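You operate a simulated robot arm through the tools that you are given. There is no shell and no other tool. Be economical: measure what you need, move in short steps, check, and stop when the job is done.

The job below is to be done with a simulated robot arm. You get a single attempt, and the scene is never put back.

TASK
Take the copper wire coil from the top of the black table and put it on top of the white tape pad there.

It is judged by the outcome, as a careful person would: the job done as asked, and still so three seconds after it is handed in. It fails if anything else is knocked over, pushed out of place, dropped, spilled or broken.

THE ROBOT
A 7-joint arm with a two-finger parallel gripper, fixed in place. Base frame: the origin is at the foot of the arm, x ahead of it, y to its left, z up; the work surface is at about z = 0. Lengths are in cm, angles in rad, forces in N, time in s.
With the tool pointing down near the work surface it reaches from about 22 to 58 cm from the base axis. Its first joint turns from -1.152 to 1.152 rad. Payload 2.5 kg.
Tool frame: the origin (TCP) lies between the finger pads and is the grasp point; the fingertips stand 2.3 cm ahead of it; z points along the fingers, y is the line along which they close. Largest opening 9.4 cm; finger width 3.8, thickness 1; the body of the gripper, 5.4 by 9.6 cm, starts 3.9 cm behind the TCP.
Orientation is that of the tool frame in the base frame, as a unit quaternion [x, y, z, w]. With the fingers straight down and closing along the base's y, the tool's x points along the base's -x, its y along +y and its z along -z.

THE INTERFACE
- The arm moves only by the tool play_rows. Its argument "rows" is a list of rows, each a list of 5 numbers: the opening in per cent of the stroke, from 0 (shut) to 100 (fully open), then the shift along the tool's x, y, z in cm, then the turn about the tool's z in rad. In form: [[fingers, dx, dy, dz, twist], ...]. A call has 1 to 12 rows; each row is the pose to reach, as a shift and turn from the pose commanded when the call began, along the tool's axes at that moment. Each row takes 0.2 s and may step no farther than 5 cm and 0.15 rad from the row before; otherwise, or with a gripper value out of range, the whole call is refused. A pose out of reach is approached as far as the arm can. The call stops where the force on the tool passes 40 N (or 10 N more than at its start, if that is more) or the arm is blocked; 0.2 s more then pass. Each finger travels about 10.8 cm/s and halts on what it meets, pressing with about 34 N; the grip force reading is that of the motor and also rises with nothing between the fingers. The clock runs only during rows and for 0.2 s after the last one: add rows that repeat a pose to give the fingers time. The reply holds the time, the measured pose of the TCP, the force on the tool along the base axes, the opening and the grip force, in the units named above and with some noise, and new pictures: "show" is both (left out), scene, wrist or none.
- Cameras (640 x 400 px; columns grow to the right, rows downward): "scene" is fixed at [13.34, -42.17, 53.63]; the picture's right is [0.69, -0.72, 0.00], its down [-0.46, -0.44, -0.77] and it looks along [0.56, 0.53, -0.64] (base axes); focal length 315 px, centre (320, 200). "wrist" rides on the gripper at [8.6, 1.6, -7.4] in the tool frame; the picture's right is [-0.18, 0.98, 0.00], its down [-0.58, -0.11, -0.81] and it looks along [-0.79, -0.15, 0.59] (tool axes); focal length 243 px, centre (320, 200). There is no depth. A picture from a camera that has moved, and an enlarged one, comes with that camera's place and axes in the base frame and with its lens.
- enlarge(camera, box): a new picture of the part [left, top, right, bottom] of that camera's present view, enlarged. No time passes.
- close_job(): hands the job in; it is judged then, once.

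Go step by step. Nothing tells you positions but the pictures and the camera data: compare them with the known pose of the tool, close in by small moves and look again before you grip or let go. The budget is 90 turns and 170 pictures, counting those below and the enlarged ones. Unless the task says otherwise, let go and move clear before handing in, and close with one line.

The tools are called after "Request:" as a command line: name --pt "numbers of a row" for each row, then --argument value for the rest, lists and objects as JSON in quotes. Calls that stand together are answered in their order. play_rows: Moves the arm, as the interface text tells. Its arguments: {"type":"object","properties":{"rows":{"type":"array"},"show":{"type":"string","enum":["both","scene","wrist","none"]}},"required":["rows"]} The other tools are called the same way: enlarge (camera, box) takes an enlarged picture of a part of a camera's view; close_job () hands the job in.

At the start:

```text
clock: 0.0
position: [36.6, -12.77, 26.39]
orientation: [-0.001, 1.0, 0.0, 0.0]
contact_force: [-0.1, 0.2, -0.3]
gripper_width: 9.4
finger_force: 0.0
```

scene: 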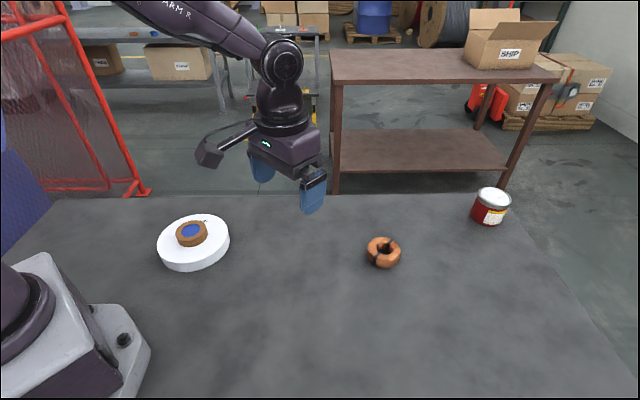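
wrist: 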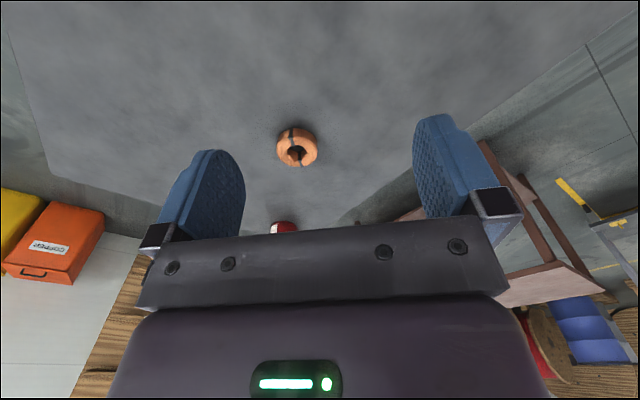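

I see the copper coil right of centre and a white disc at left with a brown and blue item in it. I'll look closer at both before moving.

Request:
enlarge --camera "scene" --box '[140, 190, 260, 290]'

Request:
enlarge --camera "scene" --box '[340, 215, 430, 285]'

Request:
enlarge --camera "wrist" --box '[240, 100, 360, 180]'

```text
4.00 times, centred on (200, 240) of scene
camera zoom: at [13.34, -42.17, 53.63], right [0.69, -0.72, 0.0], down [-0.46, -0.44, -0.77], along [0.56, 0.53, -0.64], focal length 1259 px, centre (800, 40)
```

zoom: 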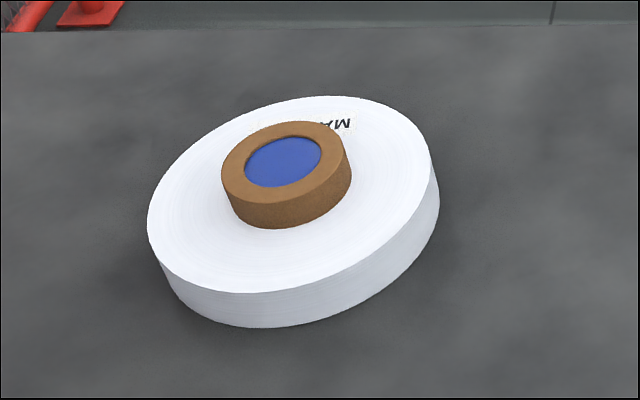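

```text
5.71 times, centred on (385, 250) of scene
camera zoom: at [13.34, -42.17, 53.63], right [0.69, -0.72, 0.0], down [-0.46, -0.44, -0.77], along [0.56, 0.53, -0.64], focal length 1799 px, centre (-51, -86)
```

zoom: 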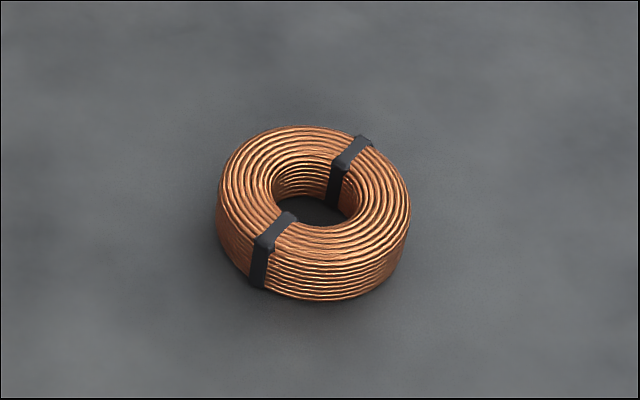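

```text
5.00 times, centred on (300, 140) of wrist
camera zoom: at [28.09, -11.2, 33.64], right [0.18, 0.98, 0.0], down [0.58, -0.11, 0.81], along [0.79, -0.15, -0.59], focal length 1213 px, centre (420, 500)
```

zoom: 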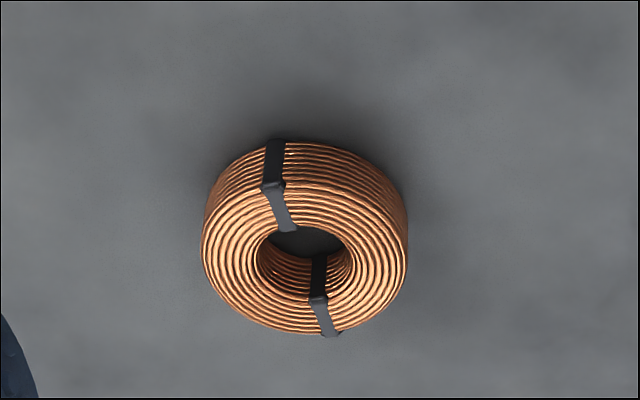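

The pad is a 16 cm white roll at about (29, 11), with a raised core in the middle. The coil is about 7.4 cm wide, centred near (55.7, -20.6), with its straps roughly along x, so closing along y suits it. I'll move above it and look again.

Request:
play_rows --pt "100 -3 -1.3 2 0" --pt "100 -6 -2.6 4 0" --pt "100 -9 -3.9 6 0" --pt "100 -12 -5.2 9 0" --pt "100 -15 -6.5 12 0" --pt "100 -17.5 -7.5 15 0" --pt "100 -17.5 -7.8 15 0"

```text
clock: 1.6
position: [54.28, -20.49, 11.28]
orientation: [0.0, 1.0, 0.0, 0.0]
contact_force: [0.6, 1.0, 0.8]
gripper_width: 9.39
finger_force: 0.1
camera wrist: at [45.63, -18.78, 18.58], right [0.18, 0.98, 0.0], down [0.58, -0.11, 0.81], along [0.79, -0.15, -0.59], focal length 243 px, centre (320, 200)
```

scene: 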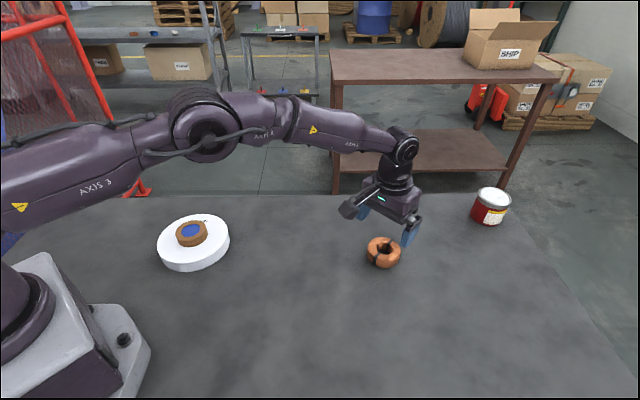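
wrist: 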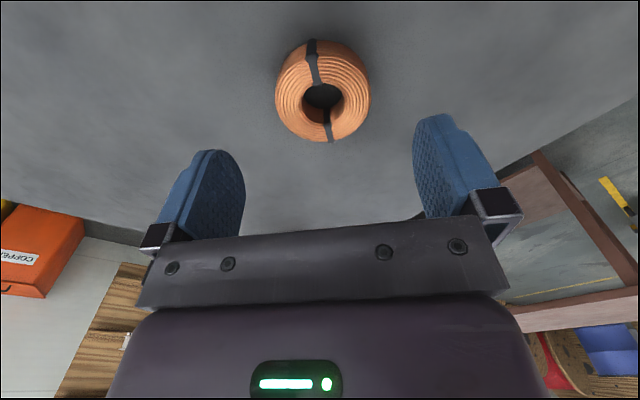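

The coil is centred near (55.4, -20.5) and the gripper is lined up in y. I'll reach a little further out and go down around it with the fingers open.

Request:
play_rows --pt "100 -1.2 0.1 1.5 0" --pt "100 -1.2 0.1 3 0" --pt "100 -1.2 0.1 4.5 0" --pt "100 -1.2 0.1 6 0" --pt "100 -1.2 0.1 6 0"

Request:
enlarge --camera "scene" --box '[320, 190, 450, 280]'

```text
clock: 2.8
position: [55.42, -20.33, 5.17]
orientation: [0.0, 1.0, 0.0, -0.001]
contact_force: [-0.4, -1.0, 0.1]
gripper_width: 9.39
finger_force: 0.1
camera wrist: at [46.76, -18.79, 12.52], right [0.18, 0.98, 0.0], down [0.58, -0.11, 0.81], along [0.79, -0.15, -0.59], focal length 243 px, centre (320, 200)
```

scene: 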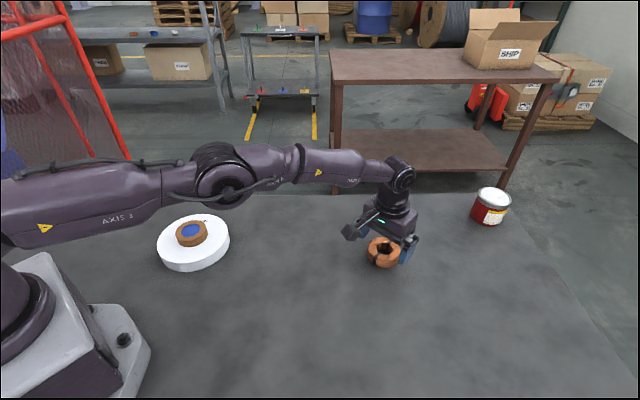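
wrist: 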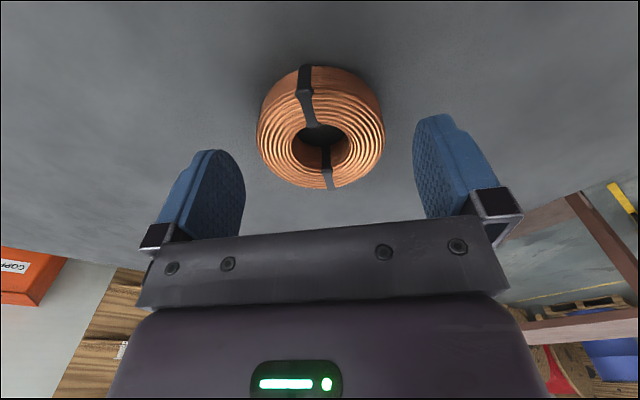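

```text
4.44 times, centred on (385, 235) of scene
camera zoom: at [13.34, -42.17, 53.63], right [0.69, -0.72, 0.0], down [-0.46, -0.44, -0.77], along [0.56, 0.53, -0.64], focal length 1399 px, centre (31, 44)
```

zoom: 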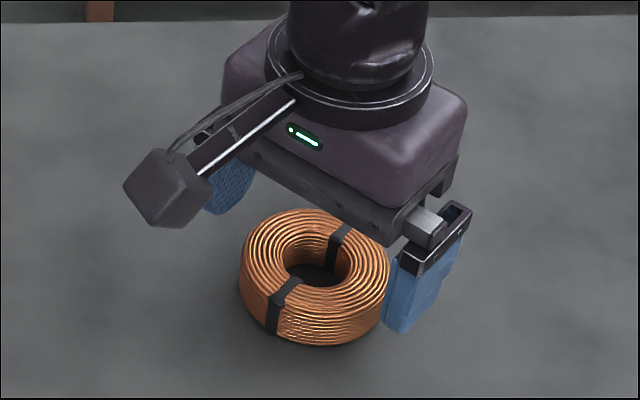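

The coil is centred between the fingers to within a few millimetres. I'll go down the last 2.3 cm and then close.

Request:
play_rows --pt "100 0.3 0 0.8 0" --pt "100 0.3 0 1.6 0" --pt "100 0.3 0 2.3 0" --pt "100 0.3 0 2.3 0"

Request:
enlarge --camera "scene" --box '[320, 190, 450, 280]'

```text
clock: 3.8
position: [55.28, -20.48, 3.02]
orientation: [0.0, 1.0, 0.0, -0.001]
contact_force: [0.6, 1.2, -0.3]
gripper_width: 9.41
finger_force: 0.0
camera wrist: at [46.58, -18.85, 10.36], right [0.18, 0.98, 0.0], down [0.58, -0.11, 0.81], along [0.79, -0.15, -0.59], focal length 243 px, centre (320, 200)
```

scene: 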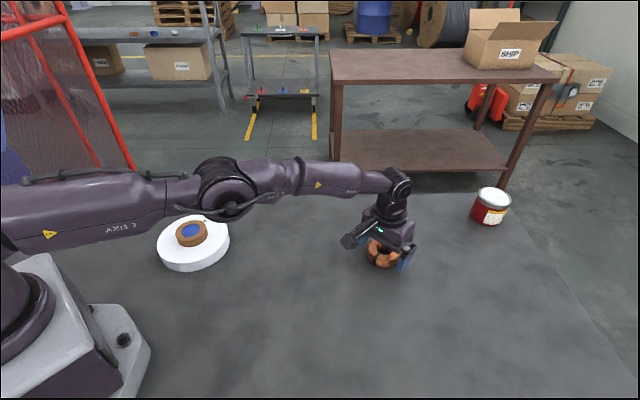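
wrist: 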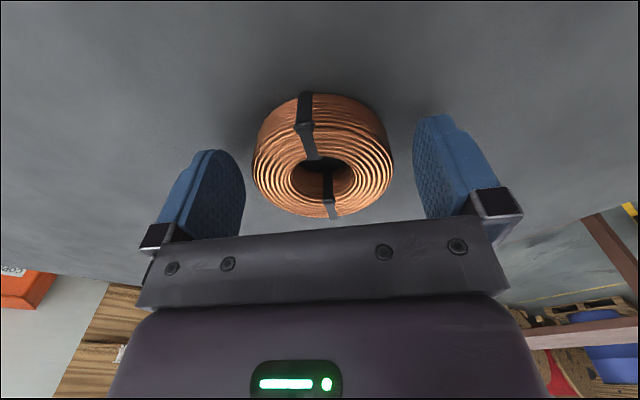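

```text
4.44 times, centred on (385, 235) of scene
camera zoom: at [13.34, -42.17, 53.63], right [0.69, -0.72, 0.0], down [-0.46, -0.44, -0.77], along [0.56, 0.53, -0.64], focal length 1399 px, centre (31, 44)
```

zoom: 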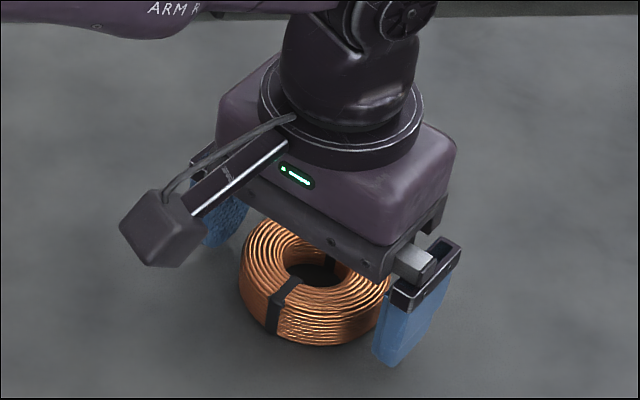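

The fingers straddle the coil with their tips about 0.7 cm above the table. I'll close them now and then lift slightly.

Request:
play_rows --pt "85 0.2 0.1 0 0" --pt "70 0.2 0.1 0 0" --pt "55 0.2 0.1 0 0" --pt "50 0.2 0.1 0 0" --pt "50 0.2 0.1 0 0" --pt "50 0.2 0.1 0 0"

```text
clock: 5.2
position: [54.92, -20.45, 3.05]
orientation: [0.0, 1.0, 0.0, -0.001]
contact_force: [0.3, 0.1, -0.2]
gripper_width: 7.13
finger_force: 34.3
camera wrist: at [46.29, -18.76, 10.4], right [0.18, 0.98, 0.0], down [0.58, -0.11, 0.81], along [0.79, -0.15, -0.59], focal length 243 px, centre (320, 200)
```

scene: 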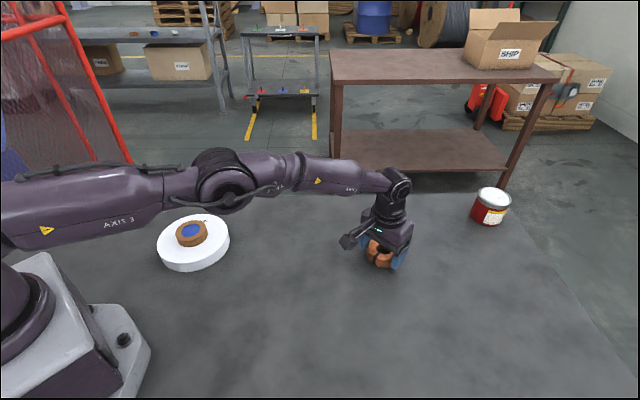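
wrist: 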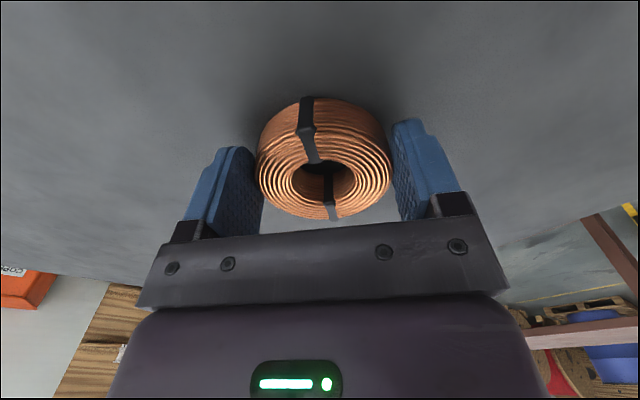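

The coil is gripped at 7.1 cm. I'll lift it and check that it comes along.

Request:
play_rows --pt "50 0 0 -1 0" --pt "50 0 0 -3 0" --pt "50 0.5 0 -6 0" --pt "50 1.5 0 -9 0" --pt "50 2.5 0 -11 0" --pt "50 2.5 0 -11 0"

Request:
enlarge --camera "scene" --box '[310, 160, 440, 250]'

```text
clock: 6.6
position: [52.47, -20.45, 13.9]
orientation: [0.0, 1.0, 0.0, 0.0]
contact_force: [-0.7, -0.5, -2.4]
gripper_width: 7.08
finger_force: 34.2
camera wrist: at [43.74, -18.87, 21.23], right [0.18, 0.98, 0.0], down [0.58, -0.11, 0.81], along [0.79, -0.15, -0.59], focal length 243 px, centre (320, 200)
```

scene: 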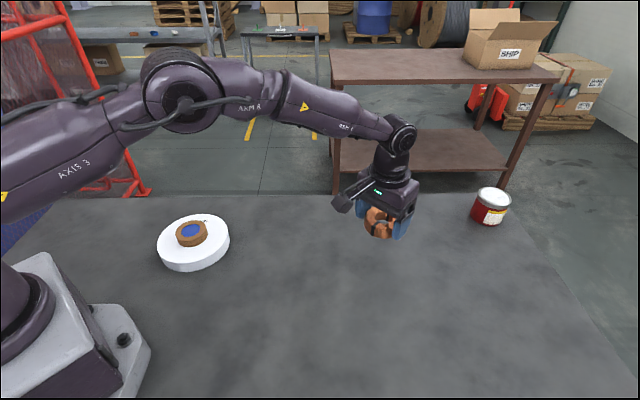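
wrist: 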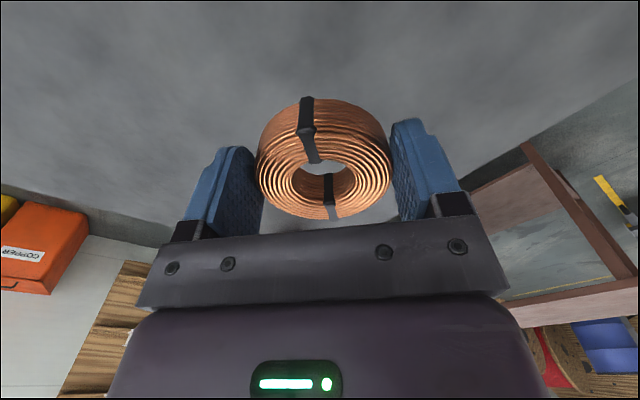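

```text
4.44 times, centred on (375, 205) of scene
camera zoom: at [13.34, -42.17, 53.62], right [0.69, -0.72, 0.0], down [-0.46, -0.44, -0.77], along [0.56, 0.53, -0.64], focal length 1399 px, centre (76, 178)
```

zoom: 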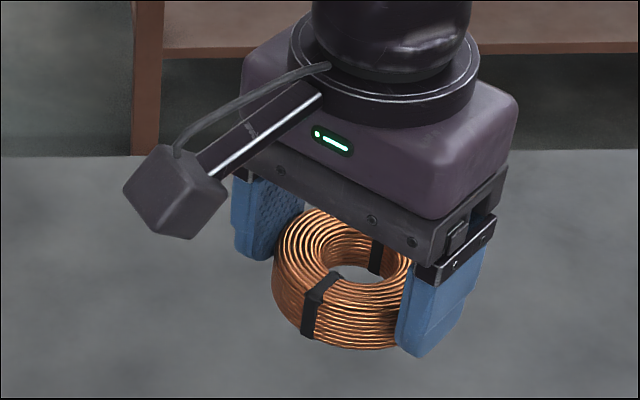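

The coil is held firmly, its underside about 3 cm below the TCP. I'll carry it high to a point above the pad and look.

Request:
play_rows --pt "50 1 1.5 -1.5 0" --pt "50 3 4 -3 0" --pt "50 5.3 7.2 -4.1 0" --pt "50 7.8 10.6 -4.1 0" --pt "50 10.3 14 -4.1 0" --pt "50 12.8 17.4 -4.1 0" --pt "50 15.3 20.8 -4.1 0" --pt "50 17.8 24.2 -4.1 0" --pt "50 20.3 27.6 -4.1 0" --pt "50 22.2 30.2 -4.1 0" --pt "50 23.3 31.7 -4.1 0" --pt "50 23.3 31.7 -4.1 0"

Request:
enlarge --camera "wrist" --box '[200, 0, 440, 150]'

```text
clock: 9.2
position: [28.92, 11.26, 17.79]
orientation: [-0.001, 1.0, -0.001, 0.0]
contact_force: [0.1, 0.2, -2.3]
gripper_width: 7.09
finger_force: 33.7
camera wrist: at [20.4, 12.93, 25.17], right [0.18, 0.98, 0.0], down [0.58, -0.11, 0.81], along [0.79, -0.15, -0.59], focal length 243 px, centre (320, 200)
```

scene: 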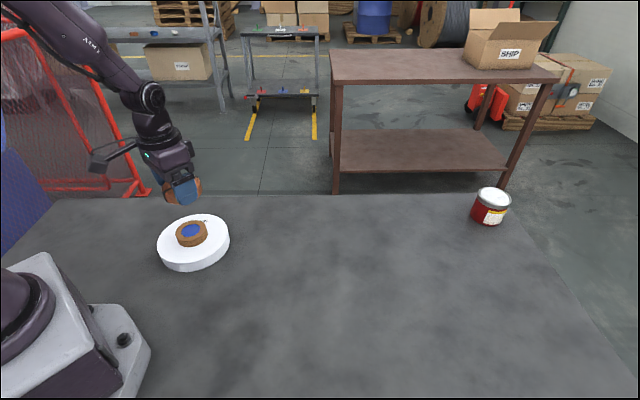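
wrist: 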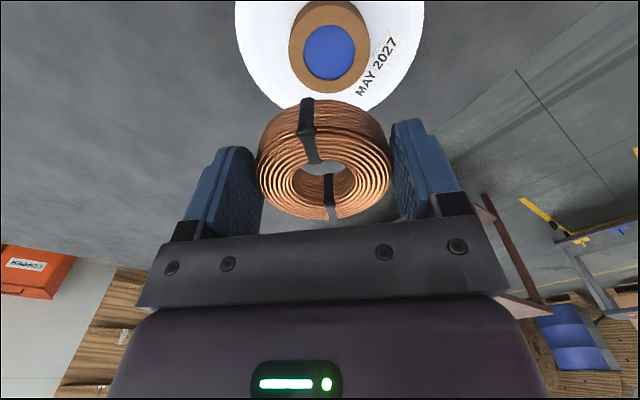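

```text
2.67 times, centred on (320, 75) of wrist
camera zoom: at [20.4, 12.93, 25.17], right [0.18, 0.98, 0.0], down [0.58, -0.11, 0.81], along [0.79, -0.15, -0.59], focal length 647 px, centre (320, 533)
```

zoom: 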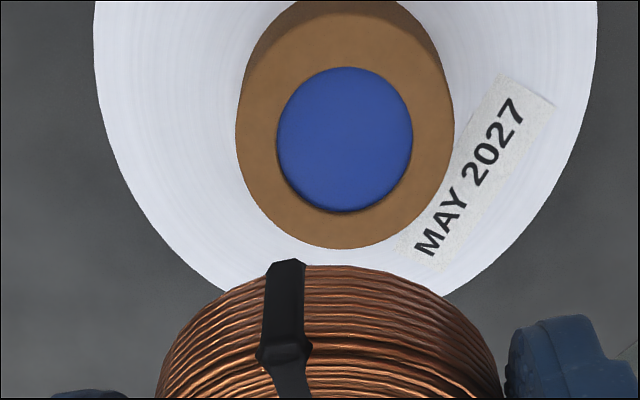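

The core top is level and about 7 cm across, roughly at (29, 11.8, 4.2). It is the only place the coil can sit flat, so I'll shift about 0.5 cm in y and go partway down to check alignment.

Request:
play_rows --pt "50 0 0.5 1.5 0" --pt "50 0 0.5 3.5 0" --pt "50 0 0.5 5.5 0" --pt "50 0 0.5 7.5 0" --pt "50 0 0.5 8.3 0" --pt "50 0 0.5 8.3 0"

Request:
enlarge --camera "scene" --box '[130, 170, 260, 280]'

Request:
enlarge --camera "wrist" --box '[200, 0, 440, 150]'

```text
clock: 10.6
position: [29.14, 11.81, 9.79]
orientation: [0.0, 1.0, 0.0, -0.001]
contact_force: [-0.8, 0.2, -3.0]
gripper_width: 7.08
finger_force: 33.9
camera wrist: at [20.43, 13.42, 17.12], right [0.18, 0.98, 0.0], down [0.58, -0.11, 0.81], along [0.79, -0.15, -0.59], focal length 243 px, centre (320, 200)
```

scene: 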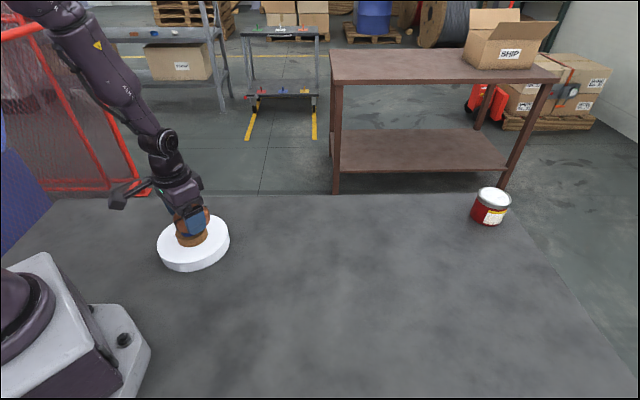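
wrist: 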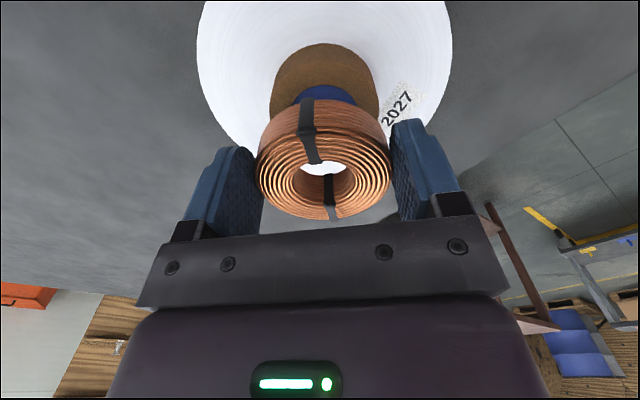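

```text
3.64 times, centred on (195, 225) of scene
camera zoom: at [13.34, -42.17, 53.63], right [0.69, -0.72, 0.0], down [-0.46, -0.44, -0.77], along [0.56, 0.53, -0.64], focal length 1145 px, centre (774, 109)
```

zoom: 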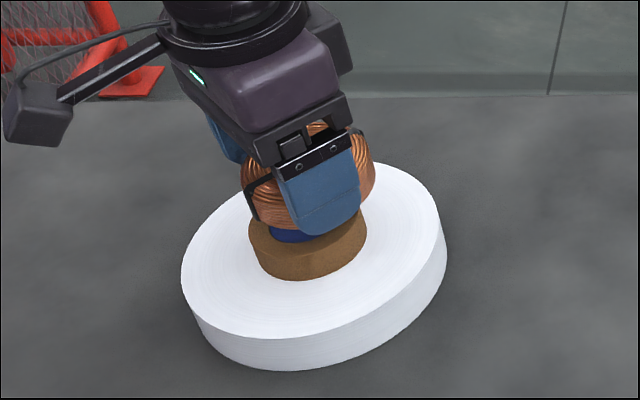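

```text
2.67 times, centred on (320, 75) of wrist
camera zoom: at [20.43, 13.42, 17.12], right [0.18, 0.98, 0.0], down [0.58, -0.11, 0.81], along [0.79, -0.15, -0.59], focal length 647 px, centre (320, 533)
```

zoom: 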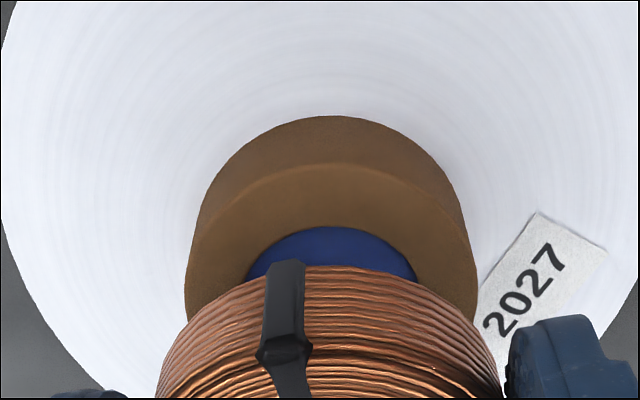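

Comparing the coil's outline in both pictures, it is about 2 cm tall and sits about 1 cm further out in x than the TCP. I'll move back 0.85 cm to centre it over the core, lower a little and check again.

Request:
play_rows --pt "50 0.85 0 0 0" --pt "50 0.85 0 0.8 0" --pt "50 0.85 0 1.6 0" --pt "50 0.85 0 1.6 0"

Request:
enlarge --camera "scene" --box '[145, 190, 245, 270]'

Request:
enlarge --camera "wrist" --box '[200, 0, 440, 150]'

```text
clock: 11.6
position: [28.24, 11.77, 8.18]
orientation: [0.0, 1.0, 0.0, 0.001]
contact_force: [-0.4, 0.4, -2.7]
gripper_width: 7.08
finger_force: 33.7
camera wrist: at [19.65, 13.38, 15.48], right [0.18, 0.98, 0.0], down [0.58, -0.11, 0.81], along [0.79, -0.15, -0.59], focal length 243 px, centre (320, 200)
```

scene: 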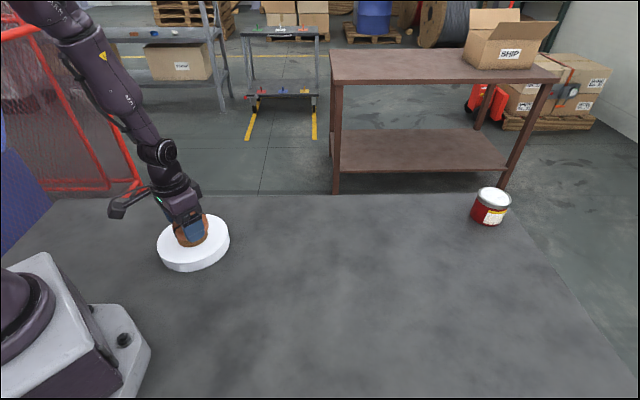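
wrist: 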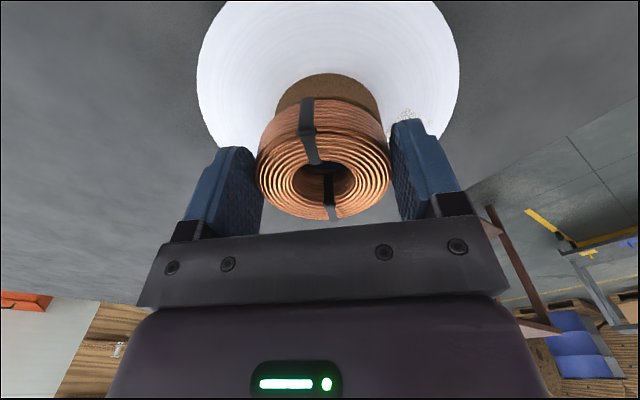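

```text
5.00 times, centred on (195, 230) of scene
camera zoom: at [13.34, -42.17, 53.63], right [0.69, -0.72, 0.0], down [-0.46, -0.44, -0.77], along [0.56, 0.53, -0.64], focal length 1574 px, centre (945, 50)
```

zoom: 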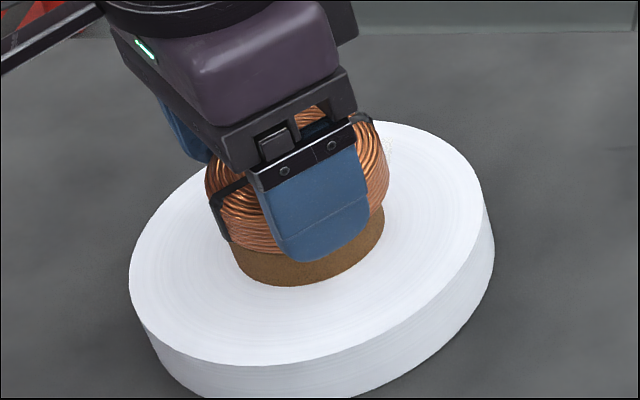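

```text
2.67 times, centred on (320, 75) of wrist
camera zoom: at [19.65, 13.38, 15.48], right [0.18, 0.98, 0.0], down [0.58, -0.11, 0.81], along [0.79, -0.15, -0.59], focal length 647 px, centre (320, 533)
```

zoom: 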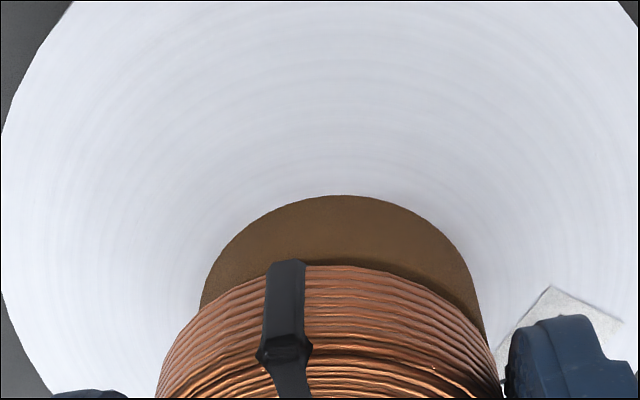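

Alignment is close; the core seems about 0.25 cm further in +y. I'll correct that and lower in small steps, watching the force.

Request:
play_rows --pt "50 0 0.25 0 0" --pt "50 0 0.25 0.3 0" --pt "50 0 0.25 0.6 0" --pt "50 0 0.25 0.6 0" --show "none"

Request:
enlarge --camera "scene" --box '[145, 190, 245, 270]'

Request:
enlarge --camera "wrist" --box '[200, 0, 440, 150]'

```text
clock: 12.6
position: [28.35, 12.03, 7.63]
orientation: [-0.001, 1.0, 0.001, 0.002]
contact_force: [-0.4, -3.3, 27.3]
gripper_width: 7.06
finger_force: 34.1
```

```text
5.00 times, centred on (195, 230) of scene
camera zoom: at [13.33, -42.17, 53.63], right [0.69, -0.72, 0.0], down [-0.46, -0.44, -0.77], along [0.56, 0.53, -0.64], focal length 1574 px, centre (945, 50)
```

zoom: 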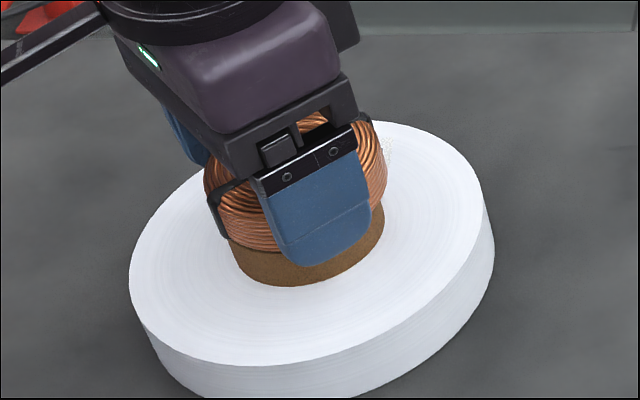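

```text
2.67 times, centred on (320, 75) of wrist
camera zoom: at [19.72, 13.64, 14.92], right [0.18, 0.98, 0.0], down [0.58, -0.11, 0.81], along [0.79, -0.15, -0.59], focal length 647 px, centre (320, 533)
```

zoom: 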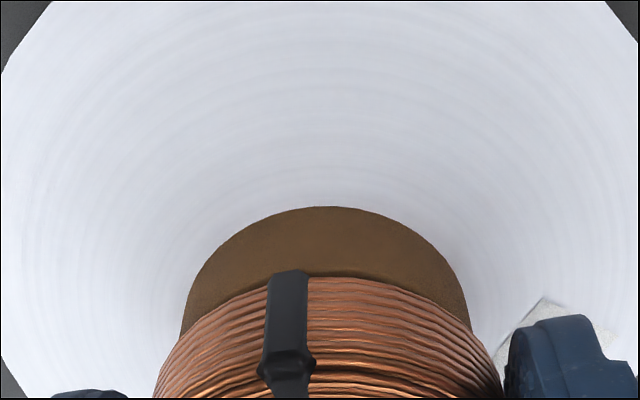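

The coil has touched the core, whose top is at about z = 4.6, and it looks centred. I'll ease off the pressure slightly before releasing.

Request:
play_rows --pt "50 0 0 -0.1 0" --pt "50 0 0 -0.15 0" --pt "50 0 0 -0.15 0"

Request:
enlarge --camera "scene" --box '[165, 200, 225, 260]'

```text
clock: 13.4
position: [28.17, 11.94, 7.69]
orientation: [0.0, 1.0, -0.001, -0.001]
contact_force: [0.8, 0.5, -2.0]
gripper_width: 7.06
finger_force: 34.2
camera wrist: at [19.49, 13.57, 15.01], right [0.18, 0.98, 0.0], down [0.58, -0.11, 0.8], along [0.79, -0.15, -0.59], focal length 243 px, centre (320, 200)
```

scene: 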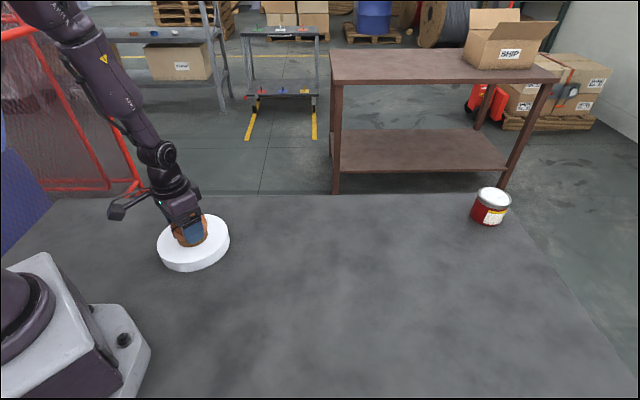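
wrist: 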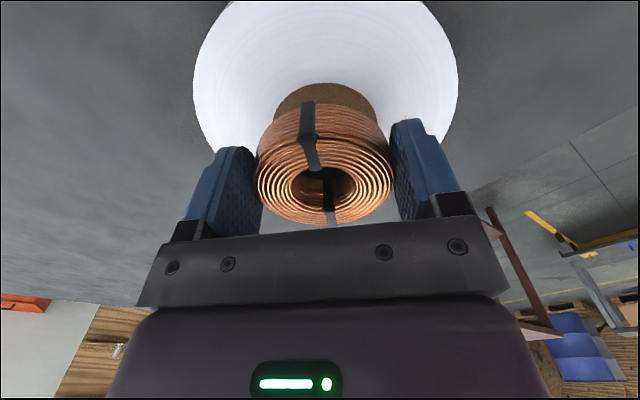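

```text
6.67 times, centred on (195, 230) of scene
camera zoom: at [13.34, -42.17, 53.63], right [0.69, -0.72, 0.0], down [-0.46, -0.44, -0.77], along [0.56, 0.53, -0.64], focal length 2099 px, centre (1153, 0)
```

zoom: 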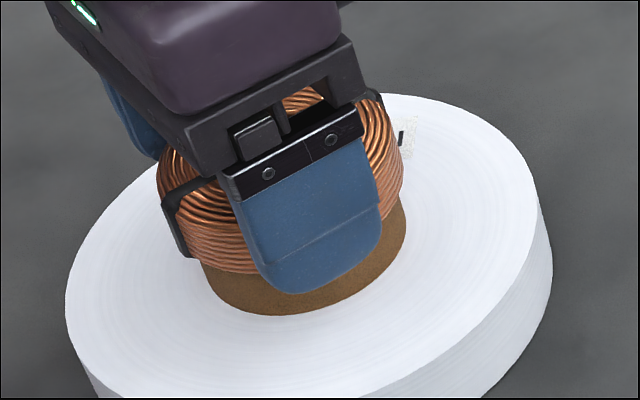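

The coil is just clear of the core and nearly centred. I'll nudge 0.15 cm in +x, touch down lightly, then open slowly.

Request:
play_rows --pt "50 -0.15 0 0 0" --pt "50 -0.15 0 0.05 0" --pt "50 -0.15 0 0.08 0" --pt "50 -0.15 0 0.08 0" --show "none"

```text
clock: 14.4
position: [28.35, 11.98, 7.64]
orientation: [0.0, 1.0, 0.0, 0.0]
contact_force: [-0.1, 0.2, -1.9]
gripper_width: 7.07
finger_force: 34.0
```

Request:
play_rows --pt "50 0 0 0.05 0" --pt "50 0 0 0.08 0" --pt "50 0 0 0.08 0" --show "none"

```text
clock: 15.2
position: [28.45, 12.01, 7.64]
orientation: [-0.002, 1.0, 0.0, 0.0]
contact_force: [-3.0, 0.2, 6.2]
gripper_width: 7.1
finger_force: 34.2
```

The force has risen to about +6 N, so the coil is resting lightly on the core. I'll open the fingers gradually.

Request:
play_rows --pt "77 0 0 0 0" --pt "80 0 0 0 0" --pt "83 0 0 0 0" --pt "87 0 0 0 0" --pt "92 0 0 0 0" --pt "100 0 0 0 0" --pt "100 0 0 0 0"

Request:
enlarge --camera "scene" --box '[165, 200, 225, 260]'

```text
clock: 16.8
position: [28.44, 11.91, 7.55]
orientation: [-0.001, 1.0, 0.0, 0.001]
contact_force: [0.7, 0.6, -0.2]
gripper_width: 9.39
finger_force: 0.1
camera wrist: at [19.78, 13.63, 14.95], right [0.18, 0.98, 0.0], down [0.58, -0.11, 0.81], along [0.79, -0.15, -0.59], focal length 243 px, centre (320, 200)
```

scene: 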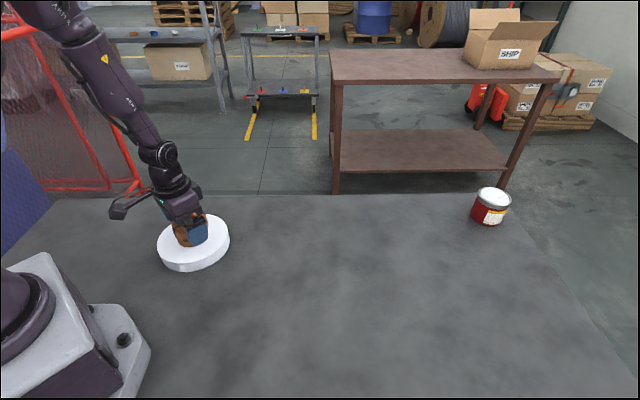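
wrist: 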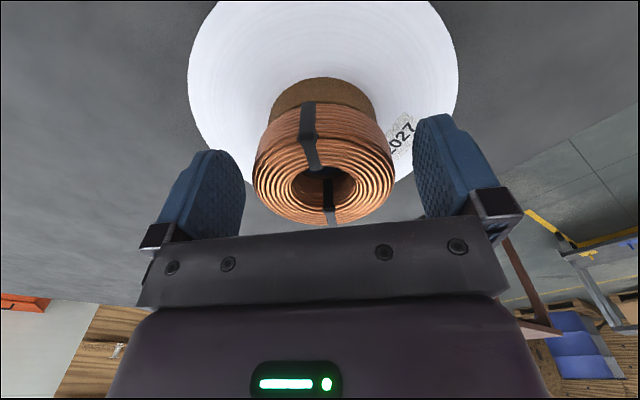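

```text
6.67 times, centred on (195, 230) of scene
camera zoom: at [13.34, -42.17, 53.63], right [0.69, -0.72, 0.0], down [-0.46, -0.44, -0.77], along [0.56, 0.53, -0.64], focal length 2099 px, centre (1153, 0)
```

zoom: 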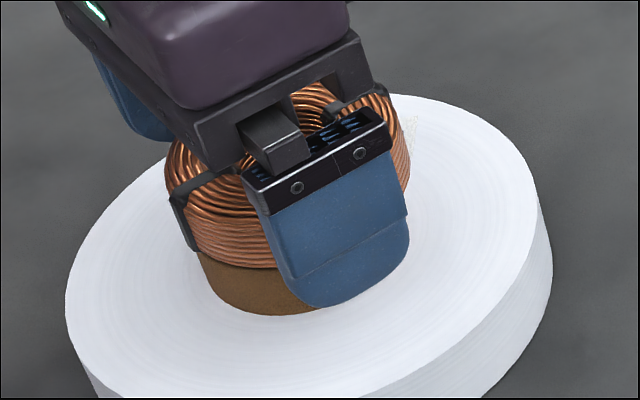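

The coil is sitting on the core and the fingers are clear on both sides. I'll go straight up and look.

Request:
play_rows --pt "100 0 0 -0.7 0" --pt "100 0 0 -1.5 0" --pt "100 0 0 -3 0" --pt "100 0 0 -6 0" --pt "100 0 0 -10 0" --pt "100 0 0 -14 0" --pt "100 0 0 -14 0" --pt "100 0 0 -14 0"

Request:
enlarge --camera "scene" --box '[140, 190, 260, 290]'

```text
clock: 18.6
position: [28.32, 12.15, 21.65]
orientation: [-0.001, 1.0, 0.0, 0.0]
contact_force: [-0.1, -0.1, 0.7]
gripper_width: 9.39
finger_force: 0.0
camera wrist: at [19.65, 13.77, 28.91], right [0.18, 0.98, 0.0], down [0.58, -0.11, 0.81], along [0.79, -0.15, -0.59], focal length 243 px, centre (320, 200)
```

scene: 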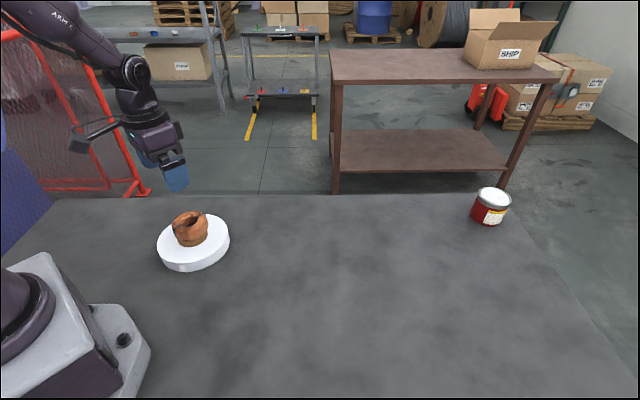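
wrist: 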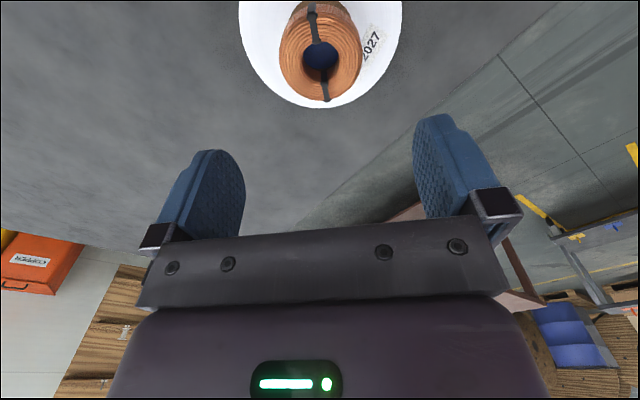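

```text
4.00 times, centred on (200, 240) of scene
camera zoom: at [13.34, -42.17, 53.63], right [0.69, -0.72, 0.0], down [-0.46, -0.44, -0.77], along [0.56, 0.53, -0.64], focal length 1259 px, centre (800, 40)
```

zoom: 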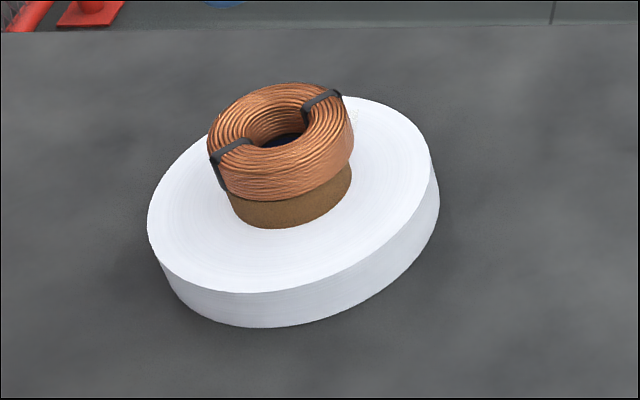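

The coil sits level and centred on the raised core of the white tape pad. The pad hasn't moved and the arm is clear, so I'm handing in.

Request:
close_job

```text
The job is handed in.
```

The copper wire coil is resting on top of the white tape pad, on its raised core, and nothing else was moved.
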